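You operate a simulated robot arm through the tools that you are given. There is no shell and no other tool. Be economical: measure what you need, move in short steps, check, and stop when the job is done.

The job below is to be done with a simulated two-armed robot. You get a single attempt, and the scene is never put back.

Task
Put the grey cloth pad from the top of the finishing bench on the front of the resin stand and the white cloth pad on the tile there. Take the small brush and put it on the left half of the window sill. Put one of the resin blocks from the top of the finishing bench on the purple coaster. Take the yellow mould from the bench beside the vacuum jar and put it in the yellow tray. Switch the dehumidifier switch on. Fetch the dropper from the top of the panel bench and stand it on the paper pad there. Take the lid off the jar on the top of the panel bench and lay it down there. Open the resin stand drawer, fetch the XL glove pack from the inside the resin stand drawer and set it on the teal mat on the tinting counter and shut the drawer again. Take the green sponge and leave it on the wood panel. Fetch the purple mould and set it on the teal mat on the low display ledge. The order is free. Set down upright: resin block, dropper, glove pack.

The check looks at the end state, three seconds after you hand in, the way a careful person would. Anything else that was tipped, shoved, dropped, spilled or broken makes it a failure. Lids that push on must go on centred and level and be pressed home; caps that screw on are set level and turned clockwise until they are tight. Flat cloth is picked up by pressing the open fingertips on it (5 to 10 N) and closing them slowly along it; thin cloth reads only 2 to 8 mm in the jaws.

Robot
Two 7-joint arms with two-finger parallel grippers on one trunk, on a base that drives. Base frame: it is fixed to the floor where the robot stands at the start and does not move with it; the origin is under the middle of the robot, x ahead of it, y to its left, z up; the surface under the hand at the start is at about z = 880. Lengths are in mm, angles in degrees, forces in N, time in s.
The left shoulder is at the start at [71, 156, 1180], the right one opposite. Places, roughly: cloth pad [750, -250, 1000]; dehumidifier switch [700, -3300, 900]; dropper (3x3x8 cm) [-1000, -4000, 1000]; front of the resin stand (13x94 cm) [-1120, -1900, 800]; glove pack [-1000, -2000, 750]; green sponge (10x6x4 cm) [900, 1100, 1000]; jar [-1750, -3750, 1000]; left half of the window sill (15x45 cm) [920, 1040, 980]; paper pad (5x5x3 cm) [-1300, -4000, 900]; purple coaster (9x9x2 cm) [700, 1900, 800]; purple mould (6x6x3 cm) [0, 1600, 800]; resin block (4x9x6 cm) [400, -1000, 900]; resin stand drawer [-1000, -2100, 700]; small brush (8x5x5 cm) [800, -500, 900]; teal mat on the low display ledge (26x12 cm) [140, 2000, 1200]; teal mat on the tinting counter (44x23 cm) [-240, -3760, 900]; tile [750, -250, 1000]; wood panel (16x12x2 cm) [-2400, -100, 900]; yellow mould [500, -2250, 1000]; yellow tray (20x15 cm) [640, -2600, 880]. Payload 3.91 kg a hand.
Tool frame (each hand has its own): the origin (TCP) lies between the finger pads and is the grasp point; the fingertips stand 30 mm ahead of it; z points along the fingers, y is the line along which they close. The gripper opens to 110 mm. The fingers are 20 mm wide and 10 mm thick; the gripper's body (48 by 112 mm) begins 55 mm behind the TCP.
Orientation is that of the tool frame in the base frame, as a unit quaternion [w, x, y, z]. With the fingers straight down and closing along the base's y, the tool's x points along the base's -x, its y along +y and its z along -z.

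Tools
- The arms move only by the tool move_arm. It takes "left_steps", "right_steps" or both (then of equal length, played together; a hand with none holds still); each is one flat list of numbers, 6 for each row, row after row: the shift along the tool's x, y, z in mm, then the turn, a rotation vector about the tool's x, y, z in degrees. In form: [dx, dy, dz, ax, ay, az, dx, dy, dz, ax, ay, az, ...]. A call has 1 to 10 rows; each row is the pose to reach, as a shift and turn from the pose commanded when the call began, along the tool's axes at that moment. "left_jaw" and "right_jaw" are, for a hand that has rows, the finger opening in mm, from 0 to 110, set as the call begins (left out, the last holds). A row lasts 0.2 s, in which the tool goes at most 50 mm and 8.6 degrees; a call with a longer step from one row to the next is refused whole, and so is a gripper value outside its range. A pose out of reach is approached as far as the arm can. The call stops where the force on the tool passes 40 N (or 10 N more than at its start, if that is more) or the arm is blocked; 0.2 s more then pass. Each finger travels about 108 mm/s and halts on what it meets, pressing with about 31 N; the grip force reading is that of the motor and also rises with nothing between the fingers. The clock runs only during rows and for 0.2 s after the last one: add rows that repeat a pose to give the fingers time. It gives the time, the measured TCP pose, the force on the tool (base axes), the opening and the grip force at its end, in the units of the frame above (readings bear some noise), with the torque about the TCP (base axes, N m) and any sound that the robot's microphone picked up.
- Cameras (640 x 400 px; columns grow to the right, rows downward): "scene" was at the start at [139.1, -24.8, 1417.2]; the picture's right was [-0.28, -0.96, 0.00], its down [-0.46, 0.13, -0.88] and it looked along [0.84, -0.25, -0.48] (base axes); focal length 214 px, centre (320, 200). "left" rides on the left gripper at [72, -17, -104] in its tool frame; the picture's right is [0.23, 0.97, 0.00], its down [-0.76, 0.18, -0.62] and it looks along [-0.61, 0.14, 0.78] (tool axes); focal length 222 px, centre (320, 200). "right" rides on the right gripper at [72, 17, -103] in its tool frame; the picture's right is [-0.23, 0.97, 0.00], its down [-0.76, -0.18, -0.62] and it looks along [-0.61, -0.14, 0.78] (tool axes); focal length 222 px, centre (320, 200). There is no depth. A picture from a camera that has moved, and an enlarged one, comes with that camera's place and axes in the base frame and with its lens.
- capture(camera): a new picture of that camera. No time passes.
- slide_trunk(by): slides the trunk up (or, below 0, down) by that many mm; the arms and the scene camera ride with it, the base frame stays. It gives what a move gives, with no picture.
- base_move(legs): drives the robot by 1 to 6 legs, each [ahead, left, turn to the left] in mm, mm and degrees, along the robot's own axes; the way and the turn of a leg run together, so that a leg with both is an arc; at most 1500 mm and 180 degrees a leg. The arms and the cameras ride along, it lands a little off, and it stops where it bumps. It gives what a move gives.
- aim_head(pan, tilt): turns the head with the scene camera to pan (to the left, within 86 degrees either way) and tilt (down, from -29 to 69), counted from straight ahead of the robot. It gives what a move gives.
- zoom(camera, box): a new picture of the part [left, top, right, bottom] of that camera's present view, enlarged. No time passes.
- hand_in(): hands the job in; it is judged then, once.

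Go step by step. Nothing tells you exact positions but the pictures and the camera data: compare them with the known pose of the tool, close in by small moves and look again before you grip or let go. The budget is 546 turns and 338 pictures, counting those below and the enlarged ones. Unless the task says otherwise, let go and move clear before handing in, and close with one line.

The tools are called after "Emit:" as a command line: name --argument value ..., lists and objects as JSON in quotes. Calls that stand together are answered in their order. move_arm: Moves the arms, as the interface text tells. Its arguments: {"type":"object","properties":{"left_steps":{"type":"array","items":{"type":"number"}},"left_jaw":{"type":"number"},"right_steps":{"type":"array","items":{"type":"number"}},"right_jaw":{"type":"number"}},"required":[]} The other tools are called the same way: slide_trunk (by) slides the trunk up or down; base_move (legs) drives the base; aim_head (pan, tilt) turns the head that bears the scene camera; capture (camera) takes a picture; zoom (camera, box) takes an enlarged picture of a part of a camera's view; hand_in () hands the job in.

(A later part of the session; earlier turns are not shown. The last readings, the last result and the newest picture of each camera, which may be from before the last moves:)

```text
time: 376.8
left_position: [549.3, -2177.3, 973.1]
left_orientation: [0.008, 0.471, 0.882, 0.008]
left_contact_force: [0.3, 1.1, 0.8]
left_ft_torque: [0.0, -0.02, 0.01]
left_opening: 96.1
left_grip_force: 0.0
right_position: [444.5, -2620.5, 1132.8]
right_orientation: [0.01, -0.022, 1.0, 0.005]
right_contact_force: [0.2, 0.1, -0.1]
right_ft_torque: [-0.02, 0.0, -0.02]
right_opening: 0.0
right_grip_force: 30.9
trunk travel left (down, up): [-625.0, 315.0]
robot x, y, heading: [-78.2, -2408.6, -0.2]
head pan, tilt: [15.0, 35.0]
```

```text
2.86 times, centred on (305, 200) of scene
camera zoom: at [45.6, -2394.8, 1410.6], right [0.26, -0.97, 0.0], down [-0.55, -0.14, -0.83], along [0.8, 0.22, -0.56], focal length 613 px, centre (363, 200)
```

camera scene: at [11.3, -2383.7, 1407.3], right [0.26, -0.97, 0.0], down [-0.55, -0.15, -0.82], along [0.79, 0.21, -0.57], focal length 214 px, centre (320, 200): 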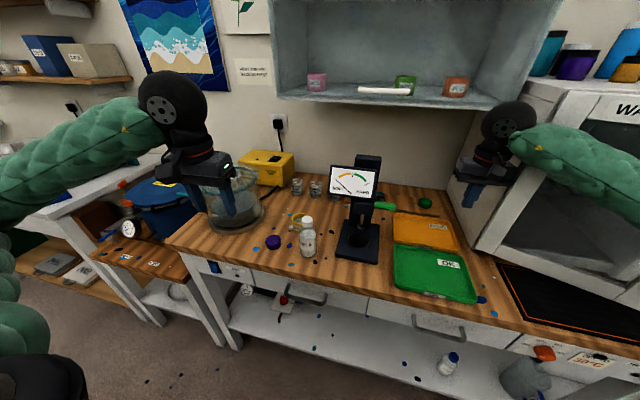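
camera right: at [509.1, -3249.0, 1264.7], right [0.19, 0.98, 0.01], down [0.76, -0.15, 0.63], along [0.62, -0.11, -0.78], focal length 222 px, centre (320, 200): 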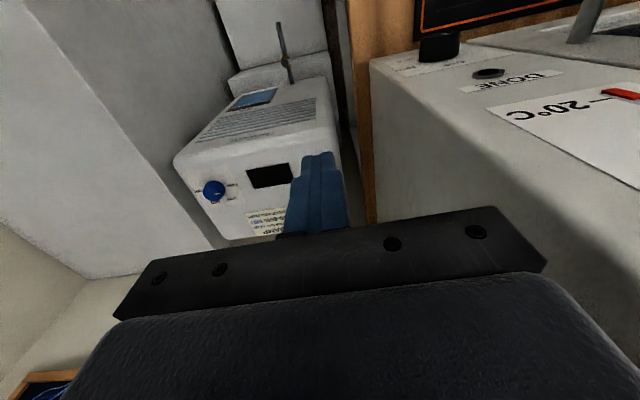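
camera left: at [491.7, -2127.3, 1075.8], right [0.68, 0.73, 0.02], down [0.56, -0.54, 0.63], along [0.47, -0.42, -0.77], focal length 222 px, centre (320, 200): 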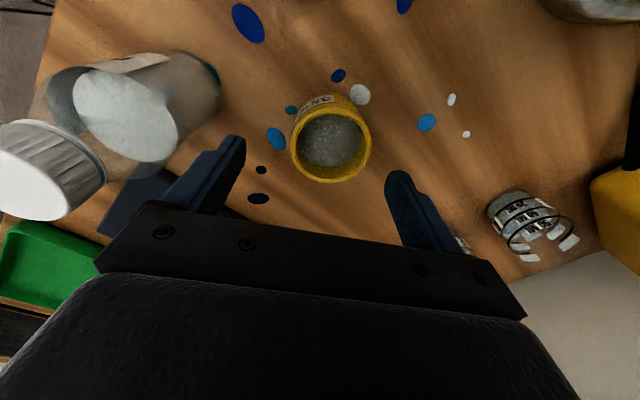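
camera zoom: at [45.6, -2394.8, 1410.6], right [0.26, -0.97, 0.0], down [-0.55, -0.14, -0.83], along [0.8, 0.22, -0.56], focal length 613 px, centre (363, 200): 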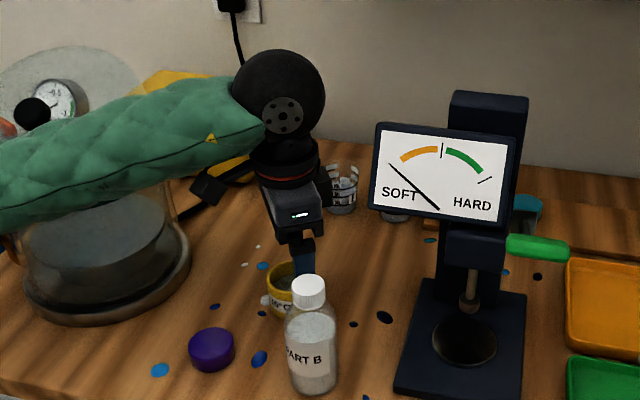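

The robot tilted slightly, so the left forearm is touching the vacuum jar. I'll lift straight up at once.

Emit:
move_arm --left_steps '[0, 0, -30, 0, 0, 0, 0, 0, -70, 0, 0, 0, 0, 0, -110, 0, 0, 0, 0, 0, -150, 0, 0, 0, 0, 0, -190, 0, 0, 0]'

Emit:
zoom --camera "scene" --box '[150, 110, 400, 270]'

```text
time: 378.0
left_position: [554.8, -2172.3, 1151.4]
left_orientation: [0.001, 0.473, 0.881, 0.0]
left_contact_force: [-0.6, -0.1, -0.5]
left_ft_torque: [-0.03, 0.0, 0.03]
left_opening: 96.3
left_grip_force: 0.0
right_position: [453.0, -2615.4, 1126.9]
right_orientation: [0.005, -0.021, 1.0, 0.001]
right_contact_force: [0.3, 0.5, -0.2]
right_ft_torque: [0.01, -0.07, 0.01]
right_opening: 0.1
right_grip_force: 30.6
trunk travel left (down, up): [-625.0, 315.0]
robot x, y, heading: [-78.8, -2405.2, 0.1]
head pan, tilt: [15.0, 35.0]
```

```text
2.50 times, centred on (275, 190) of scene
camera zoom: at [57.7, -2386.4, 1407.0], right [0.26, -0.97, 0.0], down [-0.55, -0.15, -0.82], along [0.79, 0.21, -0.57], focal length 536 px, centre (432, 225)
```

zoom: 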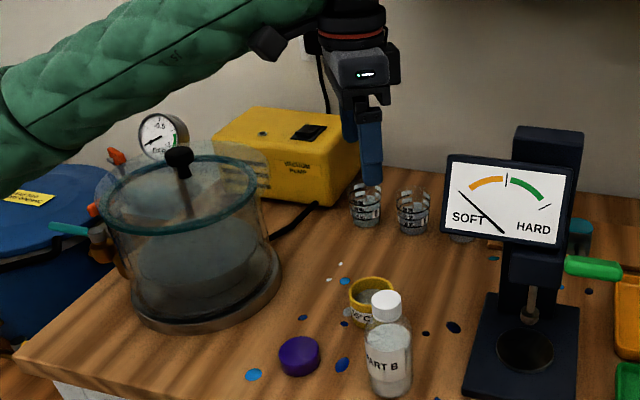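

The jar is fine. I'll instead use the right hand with the base shifted left and back, so its forearm stays clear of both jar and meter.

Emit:
base_move --legs '[[-220, 0, 0], [0, 325, 0]]'

Emit:
aim_head --pan 0 --tilt 30

Emit:
capture --camera "scene"

```text
time: 381.4
left_position: [338.8, -1850.9, 1149.1]
left_orientation: [0.0, 0.476, 0.879, 0.0]
left_contact_force: [-0.7, 0.3, 0.5]
left_ft_torque: [-0.04, 0.01, -0.01]
left_opening: 95.9
left_grip_force: 0.1
right_position: [233.3, -2292.2, 1126.6]
right_orientation: [0.004, -0.018, 1.0, 0.001]
right_contact_force: [-0.8, 0.9, -0.7]
right_ft_torque: [-0.02, -0.02, 0.04]
right_opening: 0.1
right_grip_force: 31.1
trunk travel left (down, up): [-625.0, 315.0]
robot x, y, heading: [-293.9, -2082.4, -0.5]
head pan, tilt: [15.0, 35.0]
```

```text
time: 382.2
left_position: [339.4, -1852.6, 1150.5]
left_orientation: [0.0, 0.476, 0.88, 0.001]
left_contact_force: [0.5, -0.8, 0.2]
left_ft_torque: [0.02, 0.04, -0.01]
left_opening: 96.0
left_grip_force: 0.0
right_position: [234.7, -2291.7, 1125.6]
right_orientation: [0.004, -0.018, 1.0, 0.002]
right_contact_force: [0.2, -0.2, -0.1]
right_ft_torque: [0.01, 0.03, -0.01]
right_opening: 0.0
right_grip_force: 30.8
trunk travel left (down, up): [-625.0, 315.0]
robot x, y, heading: [-290.9, -2082.5, -0.5]
head pan, tilt: [0.0, 30.0]
```

```text
119 pictures are left
camera scene: at [-153.3, -2084.7, 1414.6], right [-0.01, -1.0, 0.0], down [-0.5, 0.0, -0.87], along [0.87, -0.01, -0.5], focal length 214 px, centre (320, 200)
```

scene: 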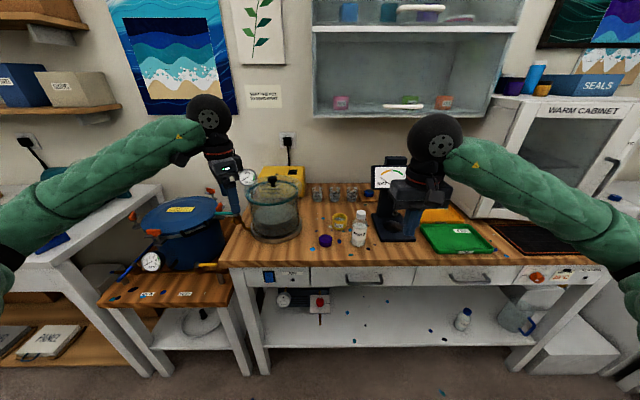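

I'll move the right hand over the mould.

Emit:
move_arm --right_steps '[-40, 14, 0, 0, 0.4, 0, -80, 28, 0, 0, 0.4, 0, -120, 42, 0, 0, 0.4, 0, -160, 56, 0, 0, 0.4, 0, -200, 70, 0, 0, 0.4, 0, -240, 84, 0, 0, 0.4, 0, -280, 98, 0, 0, 0.4, 0, -321, 112, 0, 0, 0.4, 0, -321, 112, 40, 0, 0.4, 0]' --right_jaw 96

Emit:
capture --camera "right"

Emit:
zoom --camera "scene" --box '[230, 130, 470, 280]'

```text
time: 384.2
left_position: [339.5, -1852.8, 1149.5]
left_orientation: [-0.001, 0.475, 0.88, 0.001]
left_contact_force: [0.3, 0.0, -0.1]
left_ft_torque: [0.03, 0.01, -0.02]
left_opening: 96.1
left_grip_force: 0.1
right_position: [551.9, -2172.3, 1088.5]
right_orientation: [0.001, -0.018, 1.0, 0.001]
right_contact_force: [1.2, 0.3, -0.5]
right_ft_torque: [0.03, 0.03, -0.02]
right_opening: 95.9
right_grip_force: 0.0
trunk travel left (down, up): [-625.0, 315.0]
robot x, y, heading: [-296.8, -2081.7, -0.4]
head pan, tilt: [0.0, 30.0]
```

```text
118 pictures are left
camera right: at [478.4, -2159.5, 1192.7], right [0.19, 0.98, 0.0], down [0.77, -0.15, 0.62], along [0.61, -0.12, -0.78], focal length 222 px, centre (320, 200)
```

right: 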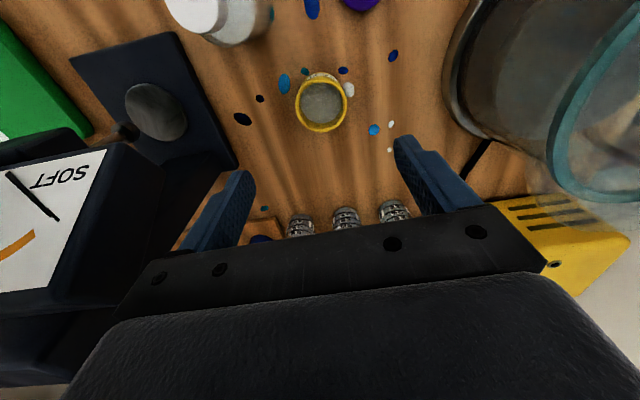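

```text
2.67 times, centred on (350, 205) of scene
camera zoom: at [-152.6, -2085.8, 1414.6], right [-0.01, -1.0, 0.0], down [-0.5, 0.01, -0.87], along [0.87, -0.01, -0.5], focal length 572 px, centre (240, 187)
```

zoom: 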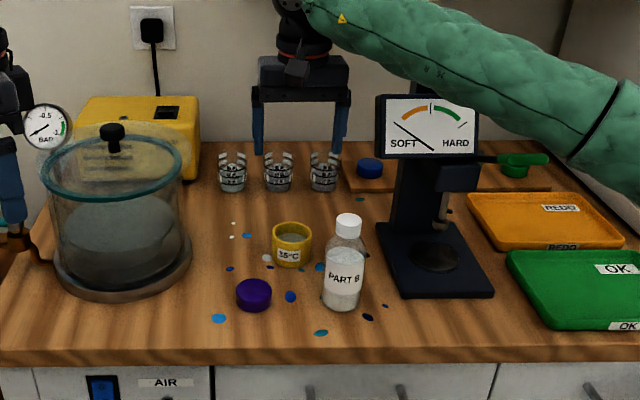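

Right on target. I'll descend in stages, watching for any contact.

Emit:
move_arm --right_steps '[0, 0, 40, 0, 0, 0, 0, 0, 80, 0, 0, 0, 0, 0, 120, 0, 0, 0, 0, 0, 150, 0, 0, 0]'

Emit:
capture --camera "right"

Emit:
zoom --camera "scene" --box '[230, 130, 470, 280]'

```text
time: 385.2
left_position: [330.9, -1850.0, 1153.8]
left_orientation: [0.003, 0.475, 0.88, 0.002]
left_contact_force: [-0.5, 0.1, 0.5]
left_ft_torque: [-0.01, -0.01, 0.0]
left_opening: 95.8
left_grip_force: 0.1
right_position: [546.0, -2166.0, 947.4]
right_orientation: [0.006, -0.018, 1.0, 0.002]
right_contact_force: [0.6, -0.5, 0.1]
right_ft_torque: [0.01, 0.0, -0.04]
right_opening: 95.9
right_grip_force: 0.0
trunk travel left (down, up): [-625.0, 315.0]
robot x, y, heading: [-296.3, -2085.8, -0.2]
head pan, tilt: [0.0, 30.0]
```

```text
116 pictures are left
camera right: at [471.3, -2153.1, 1049.9], right [0.19, 0.98, 0.0], down [0.76, -0.15, 0.63], along [0.62, -0.12, -0.78], focal length 222 px, centre (320, 200)
```

right: 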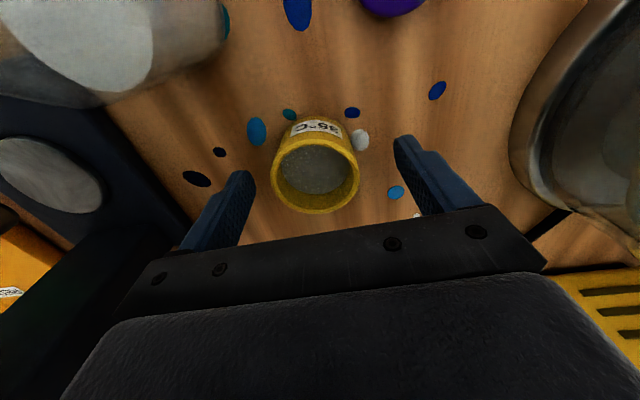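

```text
2.67 times, centred on (350, 205) of scene
camera zoom: at [-163.7, -2082.2, 1416.1], right [-0.01, -1.0, 0.0], down [-0.49, 0.0, -0.87], along [0.87, -0.01, -0.49], focal length 572 px, centre (240, 187)
```

zoom: 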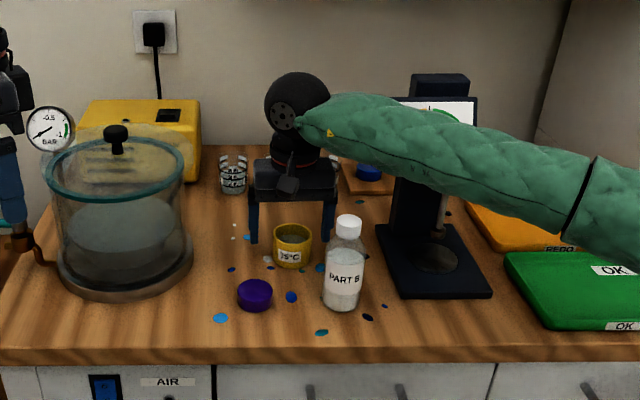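

Slight contact again: the forearm reached the meter display. I'll lift, then raise the trunk so the forearm slopes down from higher, and shift the base a little.

Emit:
move_arm --right_steps '[0, 0, -40, 0, 0, 0, 0, 0, -80, 0, 0, 0, 0, 0, -120, 0, 0, 0, 0, 0, -160, 0, 0, 0]'

Emit:
slide_trunk --by 200

Emit:
base_move --legs '[[-20, 110, 0.3]]'

Emit:
capture --camera "scene"

```text
time: 386.2
left_position: [338.1, -1851.6, 1149.2]
left_orientation: [0.0, 0.475, 0.88, 0.001]
left_contact_force: [0.0, 0.3, 0.6]
left_ft_torque: [-0.04, -0.01, 0.01]
left_opening: 95.8
left_grip_force: 0.1
right_position: [553.2, -2169.2, 1099.4]
right_orientation: [0.001, -0.017, 1.0, 0.0]
right_contact_force: [0.0, 0.4, 0.1]
right_ft_torque: [-0.03, -0.04, 0.0]
right_opening: 96.2
right_grip_force: 0.1
trunk travel left (down, up): [-625.0, 315.0]
robot x, y, heading: [-289.1, -2082.3, -0.5]
head pan, tilt: [0.0, 30.0]
```

```text
time: 388.3
left_position: [339.7, -1850.7, 1349.0]
left_orientation: [0.001, 0.476, 0.88, 0.0]
left_contact_force: [-0.1, -0.7, -0.8]
left_ft_torque: [0.01, 0.0, -0.03]
left_opening: 95.9
left_grip_force: 0.1
right_position: [553.2, -2168.7, 1298.2]
right_orientation: [0.001, -0.016, 1.0, 0.001]
right_contact_force: [0.0, -0.6, 1.0]
right_ft_torque: [-0.01, 0.0, -0.03]
right_opening: 95.8
right_grip_force: 0.1
trunk travel left (down, up): [-825.0, 115.0]
robot x, y, heading: [-298.7, -2082.5, -0.5]
head pan, tilt: [0.0, 30.0]
```

```text
time: 389.5
left_position: [319.2, -1738.0, 1348.2]
left_orientation: [0.0, 0.474, 0.881, 0.0]
left_contact_force: [-0.1, 1.0, 0.7]
left_ft_torque: [-0.01, 0.0, 0.0]
left_opening: 95.9
left_grip_force: 0.0
right_position: [534.8, -2054.1, 1298.7]
right_orientation: [0.001, -0.02, 1.0, 0.002]
right_contact_force: [0.6, 0.0, -0.5]
right_ft_torque: [0.03, -0.01, 0.0]
right_opening: 96.0
right_grip_force: 0.2
trunk travel left (down, up): [-825.0, 115.0]
robot x, y, heading: [-313.7, -1978.4, -0.2]
head pan, tilt: [0.0, 30.0]
```

```text
114 pictures are left
camera scene: at [-171.4, -1973.3, 1614.5], right [0.0, -1.0, 0.0], down [-0.5, 0.0, -0.87], along [0.87, 0.0, -0.5], focal length 214 px, centre (320, 200)
```

scene: 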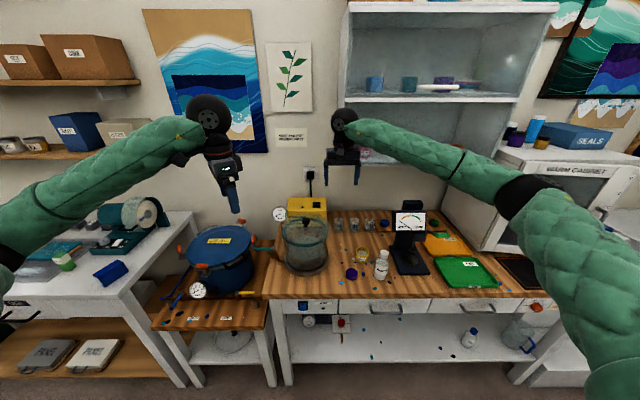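

I'll descend over the mould again from this higher stance.

Emit:
move_arm --right_steps '[-4, -39, 0, 0, 0, 0, -8, -78, 10, 0, 0, 0, -12, -117, 30, 0, 0, 0, -12, -117, 75, 0, 0, 0, -12, -117, 120, 0, 0, 0, -12, -117, 165, 0, 0, 0, -12, -117, 210, 0, 0, 0, -12, -117, 255, 0, 0, 0, -12, -117, 300, 0, 0, 0, -12, -117, 335, 0, 0, 0]'

Emit:
capture --camera "right"

Emit:
zoom --camera "scene" --box '[260, 160, 480, 310]'

```text
time: 391.7
left_position: [318.7, -1739.0, 1348.2]
left_orientation: [0.0, 0.474, 0.881, 0.001]
left_contact_force: [-0.3, 0.4, -0.1]
left_ft_torque: [0.01, -0.04, -0.01]
left_opening: 95.9
left_grip_force: 0.1
right_position: [550.9, -2170.4, 961.2]
right_orientation: [0.001, -0.02, 1.0, 0.001]
right_contact_force: [0.6, 0.5, -0.5]
right_ft_torque: [0.0, 0.02, -0.01]
right_opening: 96.3
right_grip_force: 0.0
trunk travel left (down, up): [-825.0, 115.0]
robot x, y, heading: [-312.6, -1974.1, -0.1]
head pan, tilt: [0.0, 30.0]
```

```text
113 pictures are left
camera right: at [477.6, -2159.0, 1065.8], right [0.19, 0.98, 0.0], down [0.77, -0.15, 0.62], along [0.61, -0.12, -0.78], focal length 222 px, centre (320, 200)
```

right: 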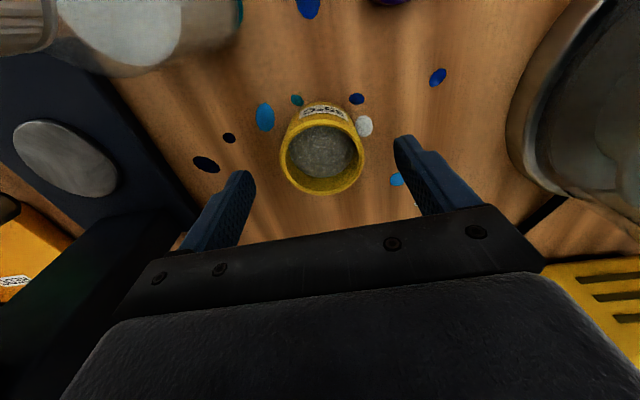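

```text
2.67 times, centred on (370, 235) of scene
camera zoom: at [-171.2, -1974.0, 1614.6], right [0.0, -1.0, 0.0], down [-0.5, 0.0, -0.87], along [0.87, 0.0, -0.5], focal length 572 px, centre (187, 107)
```

zoom: 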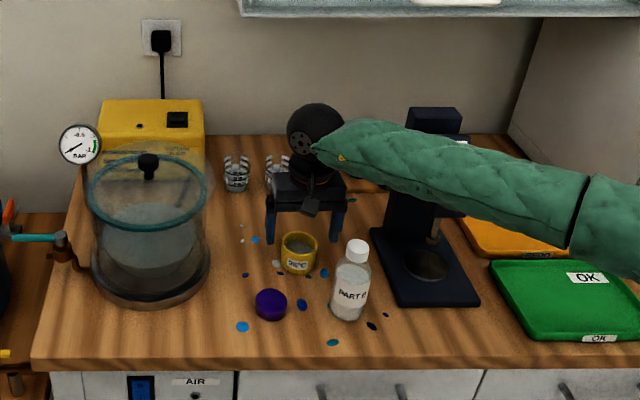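

No contact this time. I'll continue down and grip the mould.

Emit:
move_arm --right_steps '[0, 0, 20, 0, 0, 0, 0, 0, 38, 0, 0, 0, 0, 0, 46, 0, 0, 0, 0, 0, 52, 0, 0, 0]'

Emit:
capture --camera "right"

```text
time: 392.7
left_position: [319.9, -1739.2, 1349.5]
left_orientation: [0.0, 0.473, 0.881, 0.0]
left_contact_force: [-0.6, -0.2, -0.1]
left_ft_torque: [-0.02, 0.02, 0.01]
left_opening: 96.0
left_grip_force: 0.1
right_position: [551.5, -2171.5, 912.7]
right_orientation: [0.001, -0.021, 1.0, 0.0]
right_contact_force: [-0.3, -0.5, -0.1]
right_ft_torque: [0.01, 0.01, 0.02]
right_opening: 95.8
right_grip_force: 0.0
trunk travel left (down, up): [-825.0, 115.0]
robot x, y, heading: [-313.4, -1972.7, -0.1]
head pan, tilt: [0.0, 30.0]
```

```text
111 pictures are left
camera right: at [478.5, -2158.9, 1015.2], right [0.19, 0.98, 0.0], down [0.77, -0.15, 0.62], along [0.61, -0.12, -0.78], focal length 222 px, centre (320, 200)
```

right: 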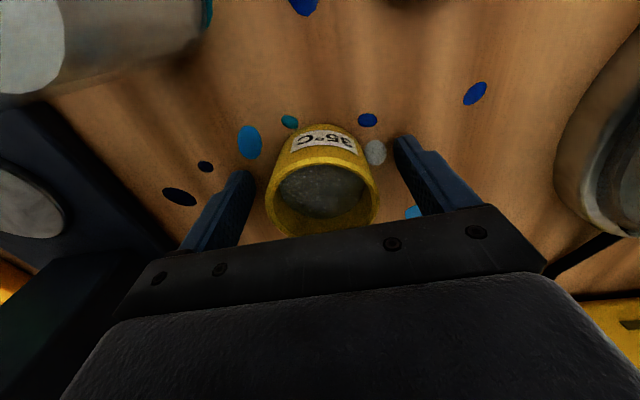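

Closing on the mould and lifting it a little.

Emit:
move_arm --right_steps '[0, 0, 0, 0, 0, 0, 0, 0, 0, 0, 0, 0, 0, 0, 0, 0, 0, 0]' --right_jaw 40

Emit:
move_arm --right_steps '[0, 0, -15, 0, 0, 0, 0, 0, -40, 0, 0, 0, 0, 0, -80, 0, 0, 0, 0, 0, -120, 0, 0, 0, 0, 0, -165, 0, 0, 0, 0, 0, -210, 0, 0, 0, 0, 0, -255, 0, 0, 0, 0, 0, -290, 0, 0, 0]'

Emit:
capture --camera "right"

```text
time: 393.5
left_position: [318.7, -1738.4, 1349.6]
left_orientation: [0.0, 0.473, 0.881, 0.0]
left_contact_force: [0.0, 0.0, -0.2]
left_ft_torque: [-0.03, 0.0, 0.01]
left_opening: 95.9
left_grip_force: 0.0
right_position: [551.4, -2171.3, 912.0]
right_orientation: [0.001, -0.02, 1.0, 0.0]
right_contact_force: [0.6, -0.5, -0.8]
right_ft_torque: [0.0, -0.02, 0.03]
right_opening: 56.9
right_grip_force: 31.6
trunk travel left (down, up): [-825.0, 115.0]
robot x, y, heading: [-315.5, -1971.6, -0.1]
head pan, tilt: [0.0, 30.0]
```

```text
time: 395.3
left_position: [318.5, -1739.1, 1349.6]
left_orientation: [0.0, 0.474, 0.881, 0.001]
left_contact_force: [-0.7, 0.3, -0.1]
left_ft_torque: [-0.02, -0.01, -0.02]
left_opening: 96.1
left_grip_force: 0.1
right_position: [550.3, -2170.9, 1200.3]
right_orientation: [0.001, -0.021, 1.0, 0.001]
right_contact_force: [-0.5, 0.4, -0.1]
right_ft_torque: [0.01, 0.0, -0.02]
right_opening: 56.7
right_grip_force: 31.0
trunk travel left (down, up): [-825.0, 115.0]
robot x, y, heading: [-317.3, -1975.8, -0.4]
head pan, tilt: [0.0, 30.0]
```

```text
110 pictures are left
camera right: at [478.0, -2158.5, 1304.2], right [0.19, 0.98, 0.0], down [0.77, -0.15, 0.62], along [0.61, -0.12, -0.78], focal length 222 px, centre (320, 200)
```

right: 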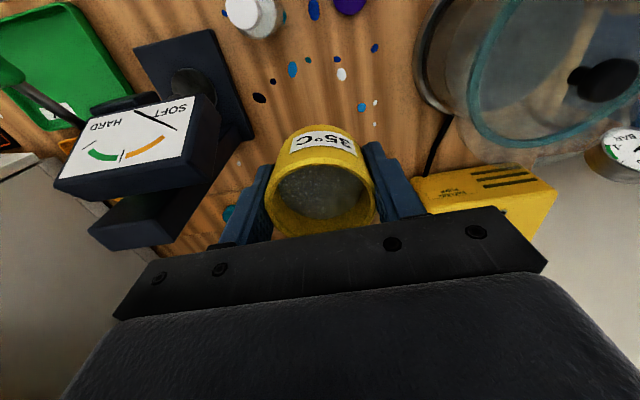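

The mould is held level. I'll raise it a bit more and drive right toward the tray.

Emit:
move_arm --right_steps '[20, 0, -40, 0, 0, 0, 50, 0, -70, 0, 0, 0]'

Emit:
base_move --legs '[[0, -480, 0.3]]'

Emit:
aim_head --pan -10 --tilt 35

Emit:
capture --camera "scene"

Emit:
capture --camera "right"

```text
time: 395.9
left_position: [316.7, -1738.8, 1350.5]
left_orientation: [0.0, 0.473, 0.881, 0.001]
left_contact_force: [0.1, 0.2, 1.0]
left_ft_torque: [-0.01, -0.01, 0.0]
left_opening: 96.1
left_grip_force: 0.1
right_position: [496.0, -2174.8, 1274.0]
right_orientation: [0.002, -0.02, 1.0, 0.001]
right_contact_force: [-0.9, 0.1, -0.3]
right_ft_torque: [-0.03, -0.03, -0.02]
right_opening: 56.8
right_grip_force: 31.0
trunk travel left (down, up): [-825.0, 115.0]
robot x, y, heading: [-310.9, -1973.6, -0.2]
head pan, tilt: [0.0, 30.0]
```

```text
time: 398.8
left_position: [317.2, -2208.4, 1349.6]
left_orientation: [0.0, 0.469, 0.883, 0.0]
left_contact_force: [0.4, -1.2, 0.0]
left_ft_torque: [0.04, 0.01, 0.0]
left_opening: 96.2
left_grip_force: 0.0
right_position: [499.9, -2642.5, 1271.1]
right_orientation: [0.001, -0.025, 1.0, 0.0]
right_contact_force: [-0.6, -0.1, -1.5]
right_ft_torque: [0.05, -0.02, 0.04]
right_opening: 56.6
right_grip_force: 30.9
trunk travel left (down, up): [-825.0, 115.0]
robot x, y, heading: [-313.3, -2448.3, 0.4]
head pan, tilt: [0.0, 30.0]
```

```text
time: 399.5
left_position: [317.2, -2208.6, 1350.3]
left_orientation: [0.001, 0.469, 0.883, 0.0]
left_contact_force: [0.0, 0.3, -0.2]
left_ft_torque: [0.01, 0.01, 0.02]
left_opening: 95.9
left_grip_force: 0.1
right_position: [500.9, -2643.6, 1272.5]
right_orientation: [0.002, -0.024, 1.0, 0.0]
right_contact_force: [0.1, 0.7, -0.4]
right_ft_torque: [0.02, 0.01, -0.01]
right_opening: 56.6
right_grip_force: 31.4
trunk travel left (down, up): [-825.0, 115.0]
robot x, y, heading: [-312.3, -2448.6, 0.2]
head pan, tilt: [-10.0, 35.0]
```

```text
109 pictures are left
camera scene: at [-175.1, -2464.1, 1606.8], right [-0.17, -0.99, 0.0], down [-0.57, 0.1, -0.82], along [0.81, -0.14, -0.57], focal length 214 px, centre (320, 200)
```

scene: 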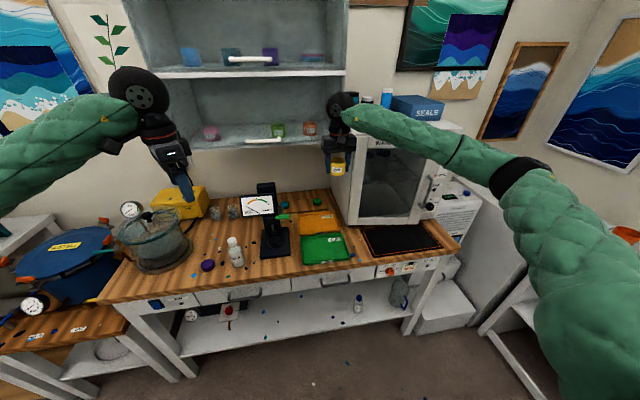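

```text
108 pictures are left
camera right: at [427.1, -2631.7, 1375.9], right [0.18, 0.98, 0.0], down [0.77, -0.14, 0.62], along [0.61, -0.11, -0.78], focal length 222 px, centre (320, 200)
```

right: 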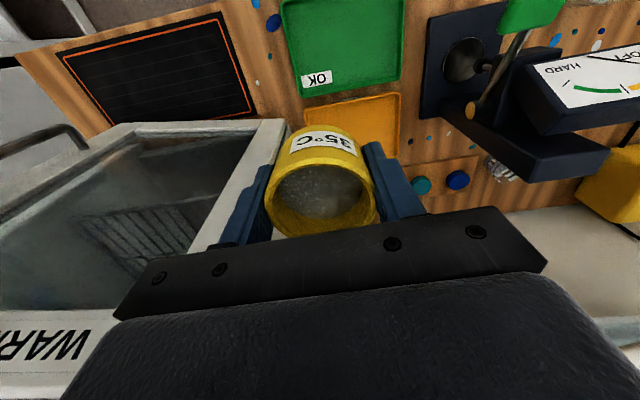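

The yellow tray is centred near (641,-2591). I'll shift the hand left a bit, drive forward 110 mm and lower toward the tray.

Emit:
move_arm --right_steps '[0, 25, 10, 0, 0, 0, 0, 50, 30, 0, 0, 0]'

Emit:
base_move --legs '[[115, 0, 0]]'

Emit:
move_arm --right_steps '[-10, 0, 40, 0, 0, 0, -20, 0, 80, 0, 0, 0, -20, 0, 120, 0, 0, 0, -20, 0, 160, 0, 0, 0, -20, 0, 200, 0, 0, 0]'

Emit:
capture --camera "right"

Emit:
zoom --camera "scene" --box '[240, 150, 440, 290]'

```text
time: 400.1
left_position: [319.0, -2209.3, 1348.3]
left_orientation: [0.0, 0.469, 0.883, -0.001]
left_contact_force: [0.0, 0.1, 0.2]
left_ft_torque: [-0.03, 0.02, -0.02]
left_opening: 95.9
left_grip_force: 0.0
right_position: [499.2, -2592.7, 1242.7]
right_orientation: [0.001, -0.024, 1.0, 0.0]
right_contact_force: [-0.1, -0.1, -1.1]
right_ft_torque: [0.01, 0.02, -0.01]
right_opening: 56.5
right_grip_force: 30.2
trunk travel left (down, up): [-825.0, 115.0]
robot x, y, heading: [-314.3, -2448.8, 0.2]
head pan, tilt: [-10.0, 35.0]
```

```text
time: 401.3
left_position: [430.0, -2206.5, 1349.6]
left_orientation: [0.0, 0.469, 0.883, 0.001]
left_contact_force: [0.1, -0.2, -0.2]
left_ft_torque: [0.0, 0.01, -0.01]
left_opening: 96.3
left_grip_force: 0.1
right_position: [611.1, -2591.6, 1244.6]
right_orientation: [0.001, -0.025, 1.0, 0.001]
right_contact_force: [0.2, -0.9, -1.1]
right_ft_torque: [-0.04, -0.01, -0.02]
right_opening: 56.8
right_grip_force: 31.0
trunk travel left (down, up): [-825.0, 115.0]
robot x, y, heading: [-200.7, -2449.0, 0.2]
head pan, tilt: [-10.0, 35.0]
```

```text
time: 402.5
left_position: [415.2, -2196.5, 1355.6]
left_orientation: [0.008, 0.468, 0.884, -0.001]
left_contact_force: [0.2, -1.4, -0.2]
left_ft_torque: [-0.03, -0.01, 0.0]
left_opening: 95.9
left_grip_force: 0.1
right_position: [617.5, -2577.6, 1056.8]
right_orientation: [0.009, -0.03, 0.999, -0.002]
right_contact_force: [-0.4, 0.2, -0.6]
right_ft_torque: [0.0, -0.01, 0.04]
right_opening: 56.6
right_grip_force: 31.4
trunk travel left (down, up): [-825.0, 115.0]
robot x, y, heading: [-198.2, -2448.4, 0.6]
head pan, tilt: [-10.0, 35.0]
```

```text
107 pictures are left
camera right: at [542.9, -2566.5, 1159.6], right [0.17, 0.99, 0.0], down [0.76, -0.13, 0.64], along [0.63, -0.11, -0.77], focal length 222 px, centre (320, 200)
```

right: 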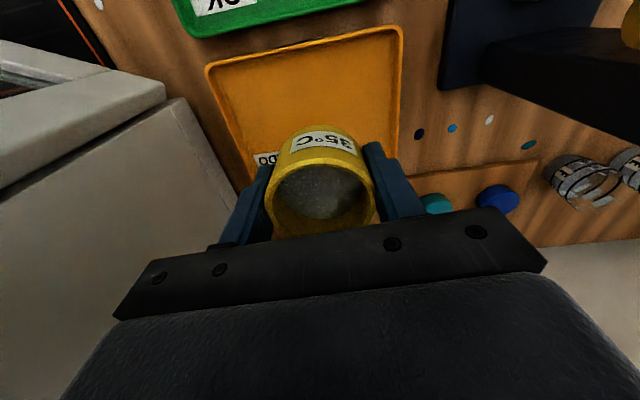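

```text
2.86 times, centred on (340, 220) of scene
camera zoom: at [-80.8, -2450.4, 1608.7], right [-0.17, -0.99, 0.01], down [-0.56, 0.09, -0.83], along [0.81, -0.14, -0.56], focal length 613 px, centre (263, 143)
```

zoom: 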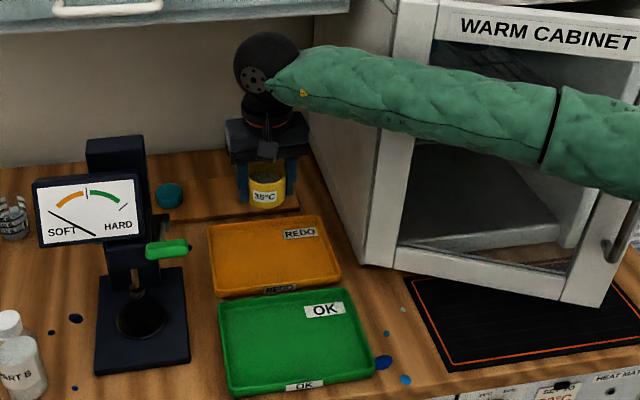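

Slight tilt: the forearm is brushing the cabinet's post. I'll lift again, shift the base left 170 mm and reach the tray from there.

Emit:
move_arm --right_steps '[0, 0, -40, 0, 0, 0, 0, 0, -80, 0, 0, 0, 0, 0, -120, 0, 0, 0, 0, 0, -160, 0, 0, 0, 0, 0, -200, 0, 0, 0, 30, 0, -220, 0, 0, 0]'

Emit:
base_move --legs '[[0, 190, 0]]'

Emit:
move_arm --right_steps '[0, -40, 0, 0, 0, 0, -5, -80, 0, 0, 0, 0, -15, -120, 0, 0, 0, 0, -30, -160, 10, 0, 0, 0, -40, -180, 40, 0, 0, 0, -45, -180, 75, 0, 0, 0]'

Emit:
capture --camera "scene"

```text
time: 403.1
left_position: [421.2, -2205.3, 1355.1]
left_orientation: [0.004, 0.469, 0.883, 0.0]
left_contact_force: [0.6, -1.0, -0.1]
left_ft_torque: [0.05, -0.03, 0.02]
left_opening: 95.7
left_grip_force: 0.0
right_position: [608.9, -2573.3, 1094.0]
right_orientation: [-0.008, -0.04, 0.999, -0.001]
right_contact_force: [-0.2, -0.3, -0.9]
right_ft_torque: [-0.02, 0.0, 0.01]
right_opening: 56.9
right_grip_force: 30.9
trunk travel left (down, up): [-825.0, 115.0]
robot x, y, heading: [-201.3, -2447.4, 0.5]
head pan, tilt: [-10.0, 35.0]
stopped in row 2 (right hand): the force on the tool passed its limit at 52 N (the readings are from after the stop); the commanded pose is now the measured one
```

```text
time: 404.3
left_position: [429.9, -2083.2, 1348.3]
left_orientation: [0.001, 0.469, 0.883, -0.001]
left_contact_force: [-0.2, 0.6, -0.4]
left_ft_torque: [-0.12, -0.03, 0.01]
left_opening: 96.0
left_grip_force: 0.0
right_position: [620.6, -2467.3, 1084.4]
right_orientation: [-0.014, -0.03, 0.999, -0.008]
right_contact_force: [5.4, -14.8, -6.5]
right_ft_torque: [0.57, 0.43, -0.35]
right_opening: 56.7
right_grip_force: 31.4
trunk travel left (down, up): [-825.0, 115.0]
robot x, y, heading: [-202.1, -2327.6, 0.2]
head pan, tilt: [-10.0, 35.0]
stopped in leg 1: the force on the tool passed its limit at 135 N (the readings are from after the stop); the commanded pose is now the measured one
```

```text
time: 405.9
left_position: [413.0, -2040.3, 1353.7]
left_orientation: [0.005, 0.447, 0.894, 0.001]
left_contact_force: [-2.2, -0.8, 0.1]
left_ft_torque: [-0.03, -0.16, 0.0]
left_opening: 96.0
left_grip_force: 0.1
right_position: [681.9, -2558.6, 1011.9]
right_orientation: [-0.014, -0.079, 0.997, -0.005]
right_contact_force: [-0.1, -0.7, -0.6]
right_ft_torque: [0.0, -0.01, 0.0]
right_opening: 56.8
right_grip_force: 30.9
trunk travel left (down, up): [-825.0, 115.0]
robot x, y, heading: [-190.5, -2316.0, 3.1]
head pan, tilt: [-10.0, 35.0]
stopped in row 6 (right hand): the arm was blocked; the commanded pose is now the measured one
```

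```text
105 pictures are left
camera scene: at [-68.3, -2307.6, 1609.0], right [-0.11, -0.99, 0.01], down [-0.56, 0.06, -0.83], along [0.82, -0.1, -0.56], focal length 214 px, centre (320, 200)
```

scene: 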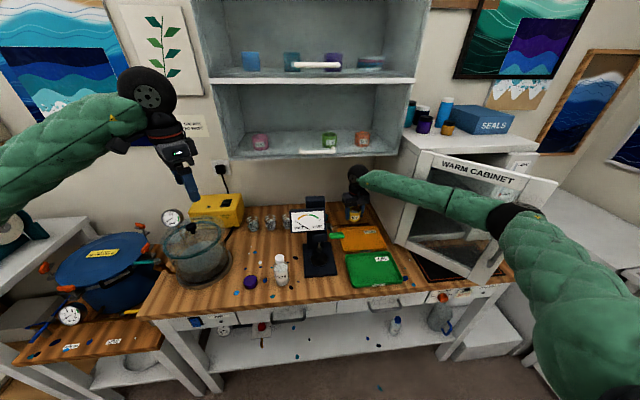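

Something was touched: the raise was stopped and I must inspect before moving further.

Emit:
zoom --camera "scene" --box '[270, 120, 580, 310]'

Emit:
capture --camera "right"

```text
2.06 times, centred on (425, 215) of scene
camera zoom: at [-68.3, -2307.6, 1609.0], right [-0.11, -0.99, 0.01], down [-0.56, 0.06, -0.83], along [0.82, -0.1, -0.56], focal length 443 px, centre (103, 169)
```

zoom: 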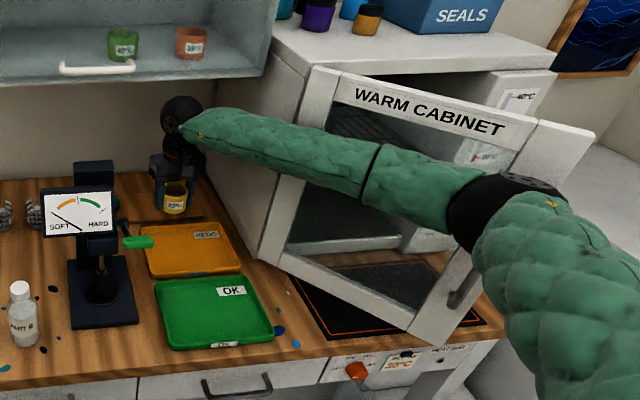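

```text
103 pictures are left
camera right: at [609.1, -2553.5, 1117.9], right [0.07, 1.0, -0.01], down [0.8, -0.05, 0.6], along [0.6, -0.05, -0.8], focal length 222 px, centre (320, 200)
```

right: 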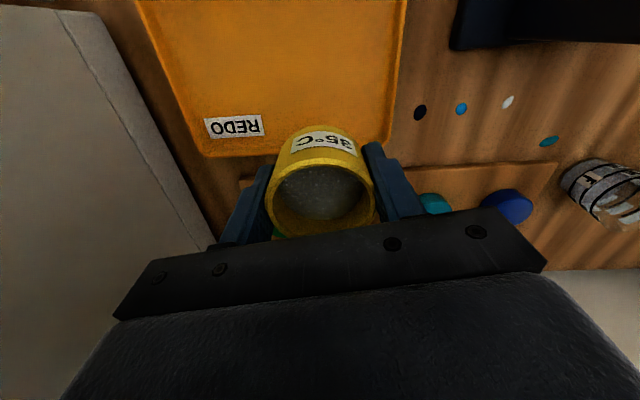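

The warm cabinet's door has been drawn open by the arm, so I'll need to close it later. The meter looks unmoved. First I'll back the base to free the elbow, keeping the mould above the tray.

Emit:
base_move --legs '[[-60, -15, 0]]'

Emit:
capture --camera "scene"

Emit:
capture --camera "right"

```text
time: 406.6
left_position: [411.8, -2045.4, 1354.9]
left_orientation: [0.004, 0.447, 0.895, 0.003]
left_contact_force: [0.0, 0.1, 0.7]
left_ft_torque: [0.01, -0.04, 0.0]
left_opening: 96.0
left_grip_force: 0.1
right_position: [679.8, -2554.1, 1012.3]
right_orientation: [-0.01, -0.087, 0.996, 0.002]
right_contact_force: [-0.2, 0.2, -0.5]
right_ft_torque: [-0.01, 0.04, 0.02]
right_opening: 56.6
right_grip_force: 30.9
trunk travel left (down, up): [-825.0, 115.0]
robot x, y, heading: [-191.6, -2320.7, 3.7]
head pan, tilt: [-10.0, 35.0]
stopped in leg 1: the robot was blocked; the commanded pose is now the measured one
```

```text
102 pictures are left
camera scene: at [-68.3, -2318.2, 1608.0], right [-0.11, -0.99, 0.0], down [-0.56, 0.06, -0.82], along [0.82, -0.09, -0.57], focal length 214 px, centre (320, 200)
```

scene: 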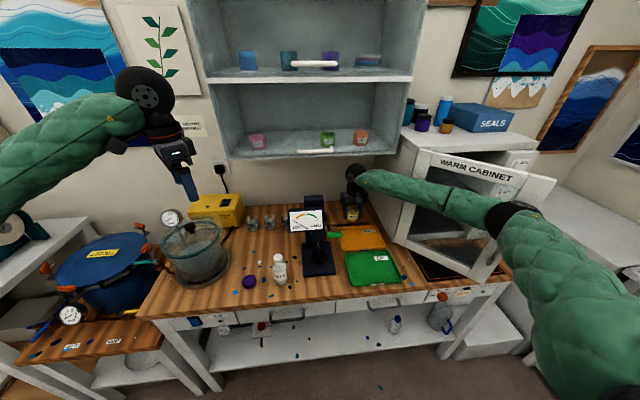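

```text
101 pictures are left
camera right: at [607.8, -2550.4, 1118.4], right [0.06, 1.0, 0.0], down [0.79, -0.04, 0.61], along [0.61, -0.04, -0.8], focal length 222 px, centre (320, 200)
```

right: 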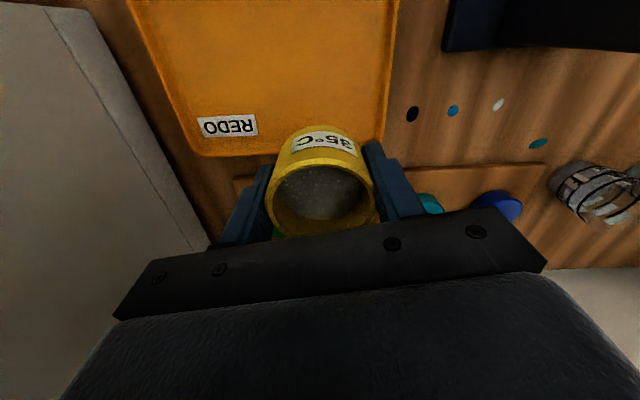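

Emit:
base_move --legs '[[-50, 30, 0]]'

Emit:
capture --camera "right"

Emit:
zoom --camera "scene" --box '[270, 120, 580, 310]'

```text
time: 407.5
left_position: [378.3, -2028.2, 1347.4]
left_orientation: [-0.003, 0.447, 0.894, 0.002]
left_contact_force: [0.9, 0.3, 0.0]
left_ft_torque: [0.06, 0.03, 0.05]
left_opening: 96.1
left_grip_force: 0.1
right_position: [641.4, -2538.0, 998.4]
right_orientation: [-0.018, -0.081, 0.997, 0.003]
right_contact_force: [0.2, -0.5, 0.0]
right_ft_torque: [0.05, 0.0, 0.0]
right_opening: 56.6
right_grip_force: 30.6
trunk travel left (down, up): [-825.0, 115.0]
robot x, y, heading: [-241.9, -2289.7, 3.3]
head pan, tilt: [-10.0, 35.0]
```

```text
100 pictures are left
camera right: at [571.3, -2535.0, 1103.8], right [0.07, 1.0, 0.0], down [0.8, -0.05, 0.59], along [0.59, -0.04, -0.8], focal length 222 px, centre (320, 200)
```

right: 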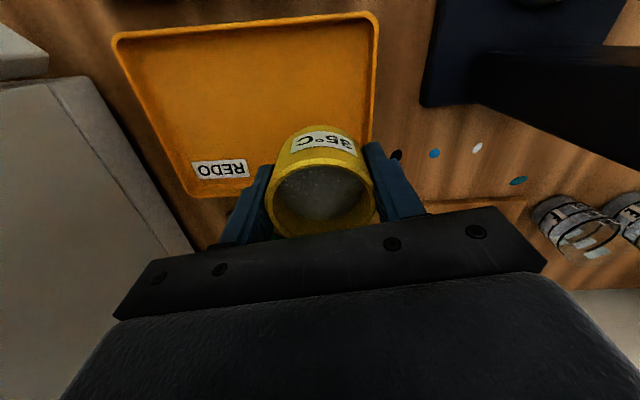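

```text
2.06 times, centred on (425, 215) of scene
camera zoom: at [-98.8, -2301.3, 1605.8], right [-0.11, -0.99, 0.0], down [-0.57, 0.07, -0.82], along [0.81, -0.09, -0.58], focal length 443 px, centre (103, 169)
```

zoom: 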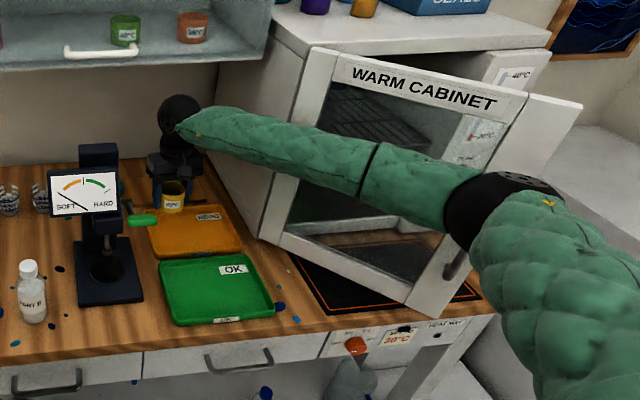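

Free now. The tray spans x 561–714 and y -2703…-2493. I'll level the hand, shift slightly right and lower into the tray.

Emit:
move_arm --right_steps '[0, -10, 5, 0.3, -1, 0, 0, -20, 15, 0.5, -2, 0, 0, -20, 30, 0.5, -2, 0, 0, -20, 45, 0.5, -2, 0]'

Emit:
zoom --camera "scene" --box '[300, 170, 460, 290]'

```text
time: 408.5
left_position: [375.4, -2026.1, 1348.6]
left_orientation: [-0.002, 0.447, 0.895, 0.002]
left_contact_force: [0.2, -0.5, -1.2]
left_ft_torque: [0.0, 0.05, 0.04]
left_opening: 96.0
left_grip_force: 0.0
right_position: [641.7, -2557.7, 955.8]
right_orientation: [0.0, -0.082, 0.997, -0.001]
right_contact_force: [0.2, -0.4, -0.8]
right_ft_torque: [0.0, 0.02, -0.02]
right_opening: 56.5
right_grip_force: 30.8
trunk travel left (down, up): [-825.0, 115.0]
robot x, y, heading: [-242.3, -2294.8, 3.7]
head pan, tilt: [-10.0, 35.0]
```

```text
3.33 times, centred on (380, 230) of scene
camera zoom: at [-101.8, -2298.8, 1606.5], right [-0.11, -0.99, 0.0], down [-0.57, 0.07, -0.82], along [0.81, -0.09, -0.58], focal length 715 px, centre (120, 100)
```

zoom: 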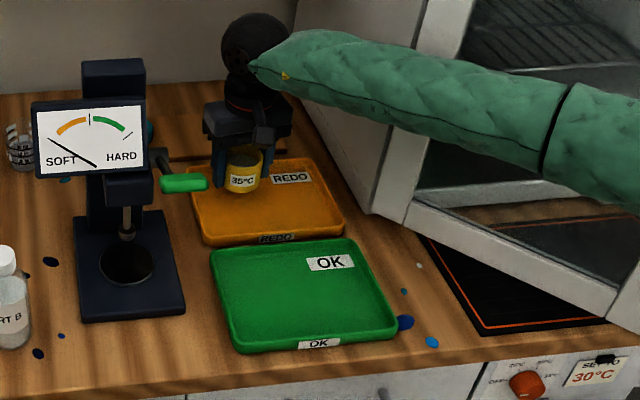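

No tilt. I'll continue lowering to contact.

Emit:
move_arm --right_steps '[0, 0, 12, 0, 0, 0, 0, 0, 22, 0, 0, 0, 0, 0, 28, 0, 0, 0, 0, 0, 32, 0, 0, 0, 0, 0, 36, 0, 0, 0, 0, 0, 39, 0, 0, 0, 0, 0, 42, 0, 0, 0, 0, 0, 45, 0, 0, 0, 0, 0, 48, 0, 0, 0, 0, 0, 51, 0, 0, 0]'

Emit:
capture --camera "right"

```text
time: 410.6
left_position: [372.6, -2024.4, 1350.1]
left_orientation: [-0.001, 0.448, 0.894, 0.003]
left_contact_force: [0.6, -0.4, -1.4]
left_ft_torque: [0.04, 0.03, 0.0]
left_opening: 95.9
left_grip_force: 0.1
right_position: [642.0, -2555.8, 915.3]
right_orientation: [0.005, -0.081, 0.997, 0.0]
right_contact_force: [-7.6, -0.2, 20.1]
right_ft_torque: [0.14, 0.48, 0.01]
right_opening: 56.8
right_grip_force: 30.8
trunk travel left (down, up): [-825.0, 115.0]
robot x, y, heading: [-244.2, -2290.4, 3.3]
head pan, tilt: [-10.0, 35.0]
stopped in row 10 (right hand): the force on the tool passed its limit at 43 N (the readings are from after the stop); the commanded pose is now the measured one
```

```text
97 pictures are left
camera right: at [567.2, -2552.3, 1018.3], right [0.07, 1.0, 0.0], down [0.77, -0.05, 0.63], along [0.63, -0.04, -0.78], focal length 222 px, centre (320, 200)
```

right: 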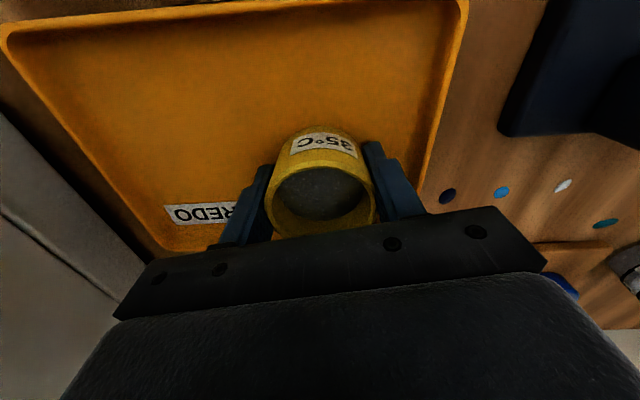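

The mould is in the yellow tray. I'll release, rise modestly and back the base away.

Emit:
move_arm --right_steps '[0, 0, -1, 0, 0, 0, 0, 0, -1, 0, 0, 0]' --right_jaw 76

Emit:
move_arm --right_steps '[0, 0, -25, 0, 0, 0, 0, 0, -55, 0, 0, 0, 0, 0, -80, 0, 0, 0]'

Emit:
zoom --camera "scene" --box '[270, 120, 580, 310]'

```text
time: 411.2
left_position: [373.5, -2024.4, 1351.7]
left_orientation: [-0.001, 0.448, 0.894, 0.002]
left_contact_force: [-0.2, 0.2, 0.1]
left_ft_torque: [0.0, 0.02, 0.03]
left_opening: 96.0
left_grip_force: 0.1
right_position: [642.4, -2557.1, 914.4]
right_orientation: [0.005, -0.081, 0.997, 0.0]
right_contact_force: [8.9, -6.9, 23.1]
right_ft_torque: [0.71, 0.05, -0.39]
right_opening: 71.9
right_grip_force: 0.1
trunk travel left (down, up): [-825.0, 115.0]
robot x, y, heading: [-244.6, -2290.4, 3.3]
head pan, tilt: [-10.0, 35.0]
```

```text
time: 412.0
left_position: [374.1, -2025.1, 1350.2]
left_orientation: [-0.001, 0.447, 0.894, 0.001]
left_contact_force: [0.5, 0.1, 0.2]
left_ft_torque: [0.0, 0.01, 0.02]
left_opening: 95.8
left_grip_force: 0.0
right_position: [642.2, -2556.1, 993.3]
right_orientation: [0.003, -0.081, 0.997, -0.001]
right_contact_force: [-0.1, 0.2, 0.3]
right_ft_torque: [0.01, 0.01, -0.02]
right_opening: 75.9
right_grip_force: 0.1
trunk travel left (down, up): [-825.0, 115.0]
robot x, y, heading: [-241.6, -2290.9, 3.4]
head pan, tilt: [-10.0, 35.0]
```

```text
2.06 times, centred on (425, 215) of scene
camera zoom: at [-104.1, -2297.6, 1606.7], right [-0.11, -0.99, 0.0], down [-0.57, 0.07, -0.82], along [0.81, -0.09, -0.57], focal length 443 px, centre (103, 169)
```

zoom: 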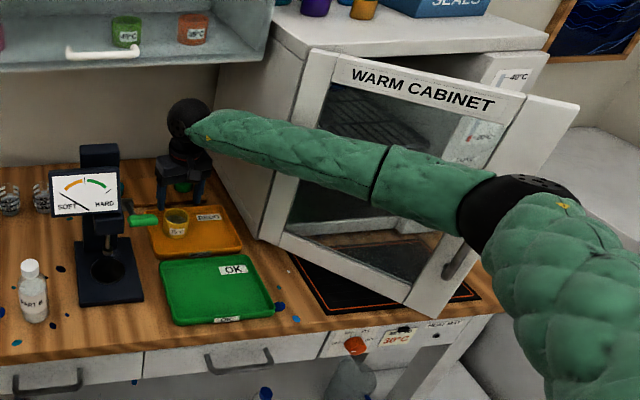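

Emit:
base_move --legs '[[-250, 0, 0]]'

Emit:
aim_head --pan -15 --tilt 30

Emit:
capture --camera "scene"

```text
time: 413.4
left_position: [229.1, -2033.0, 1355.0]
left_orientation: [0.002, 0.447, 0.894, 0.005]
left_contact_force: [-1.8, 1.1, 0.6]
left_ft_torque: [-0.01, -0.07, 0.0]
left_opening: 95.8
left_grip_force: 0.2
right_position: [501.5, -2562.6, 999.6]
right_orientation: [0.007, -0.081, 0.997, -0.001]
right_contact_force: [0.2, 0.0, 0.4]
right_ft_torque: [-0.01, -0.03, 0.06]
right_opening: 76.0
right_grip_force: 0.1
trunk travel left (down, up): [-825.0, 115.0]
robot x, y, heading: [-375.5, -2296.8, 3.7]
head pan, tilt: [-10.0, 35.0]
stopped in leg 1: the robot was blocked; the commanded pose is now the measured one
```

```text
time: 414.1
left_position: [234.9, -2031.8, 1350.8]
left_orientation: [0.0, 0.447, 0.895, 0.003]
left_contact_force: [-0.1, 0.5, 0.6]
left_ft_torque: [0.0, -0.01, 0.01]
left_opening: 96.1
left_grip_force: 0.1
right_position: [503.9, -2562.1, 995.9]
right_orientation: [0.005, -0.082, 0.997, -0.001]
right_contact_force: [0.9, 0.9, -0.4]
right_ft_torque: [0.03, 0.0, 0.04]
right_opening: 76.3
right_grip_force: 0.0
trunk travel left (down, up): [-825.0, 115.0]
robot x, y, heading: [-379.6, -2296.3, 3.6]
head pan, tilt: [-15.0, 30.0]
```

```text
95 pictures are left
camera scene: at [-242.1, -2312.1, 1615.1], right [-0.2, -0.98, 0.0], down [-0.49, 0.1, -0.87], along [0.85, -0.17, -0.5], focal length 214 px, centre (320, 200)
```

scene: 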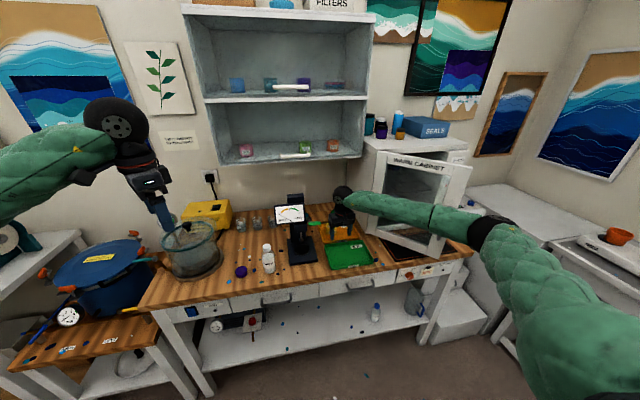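

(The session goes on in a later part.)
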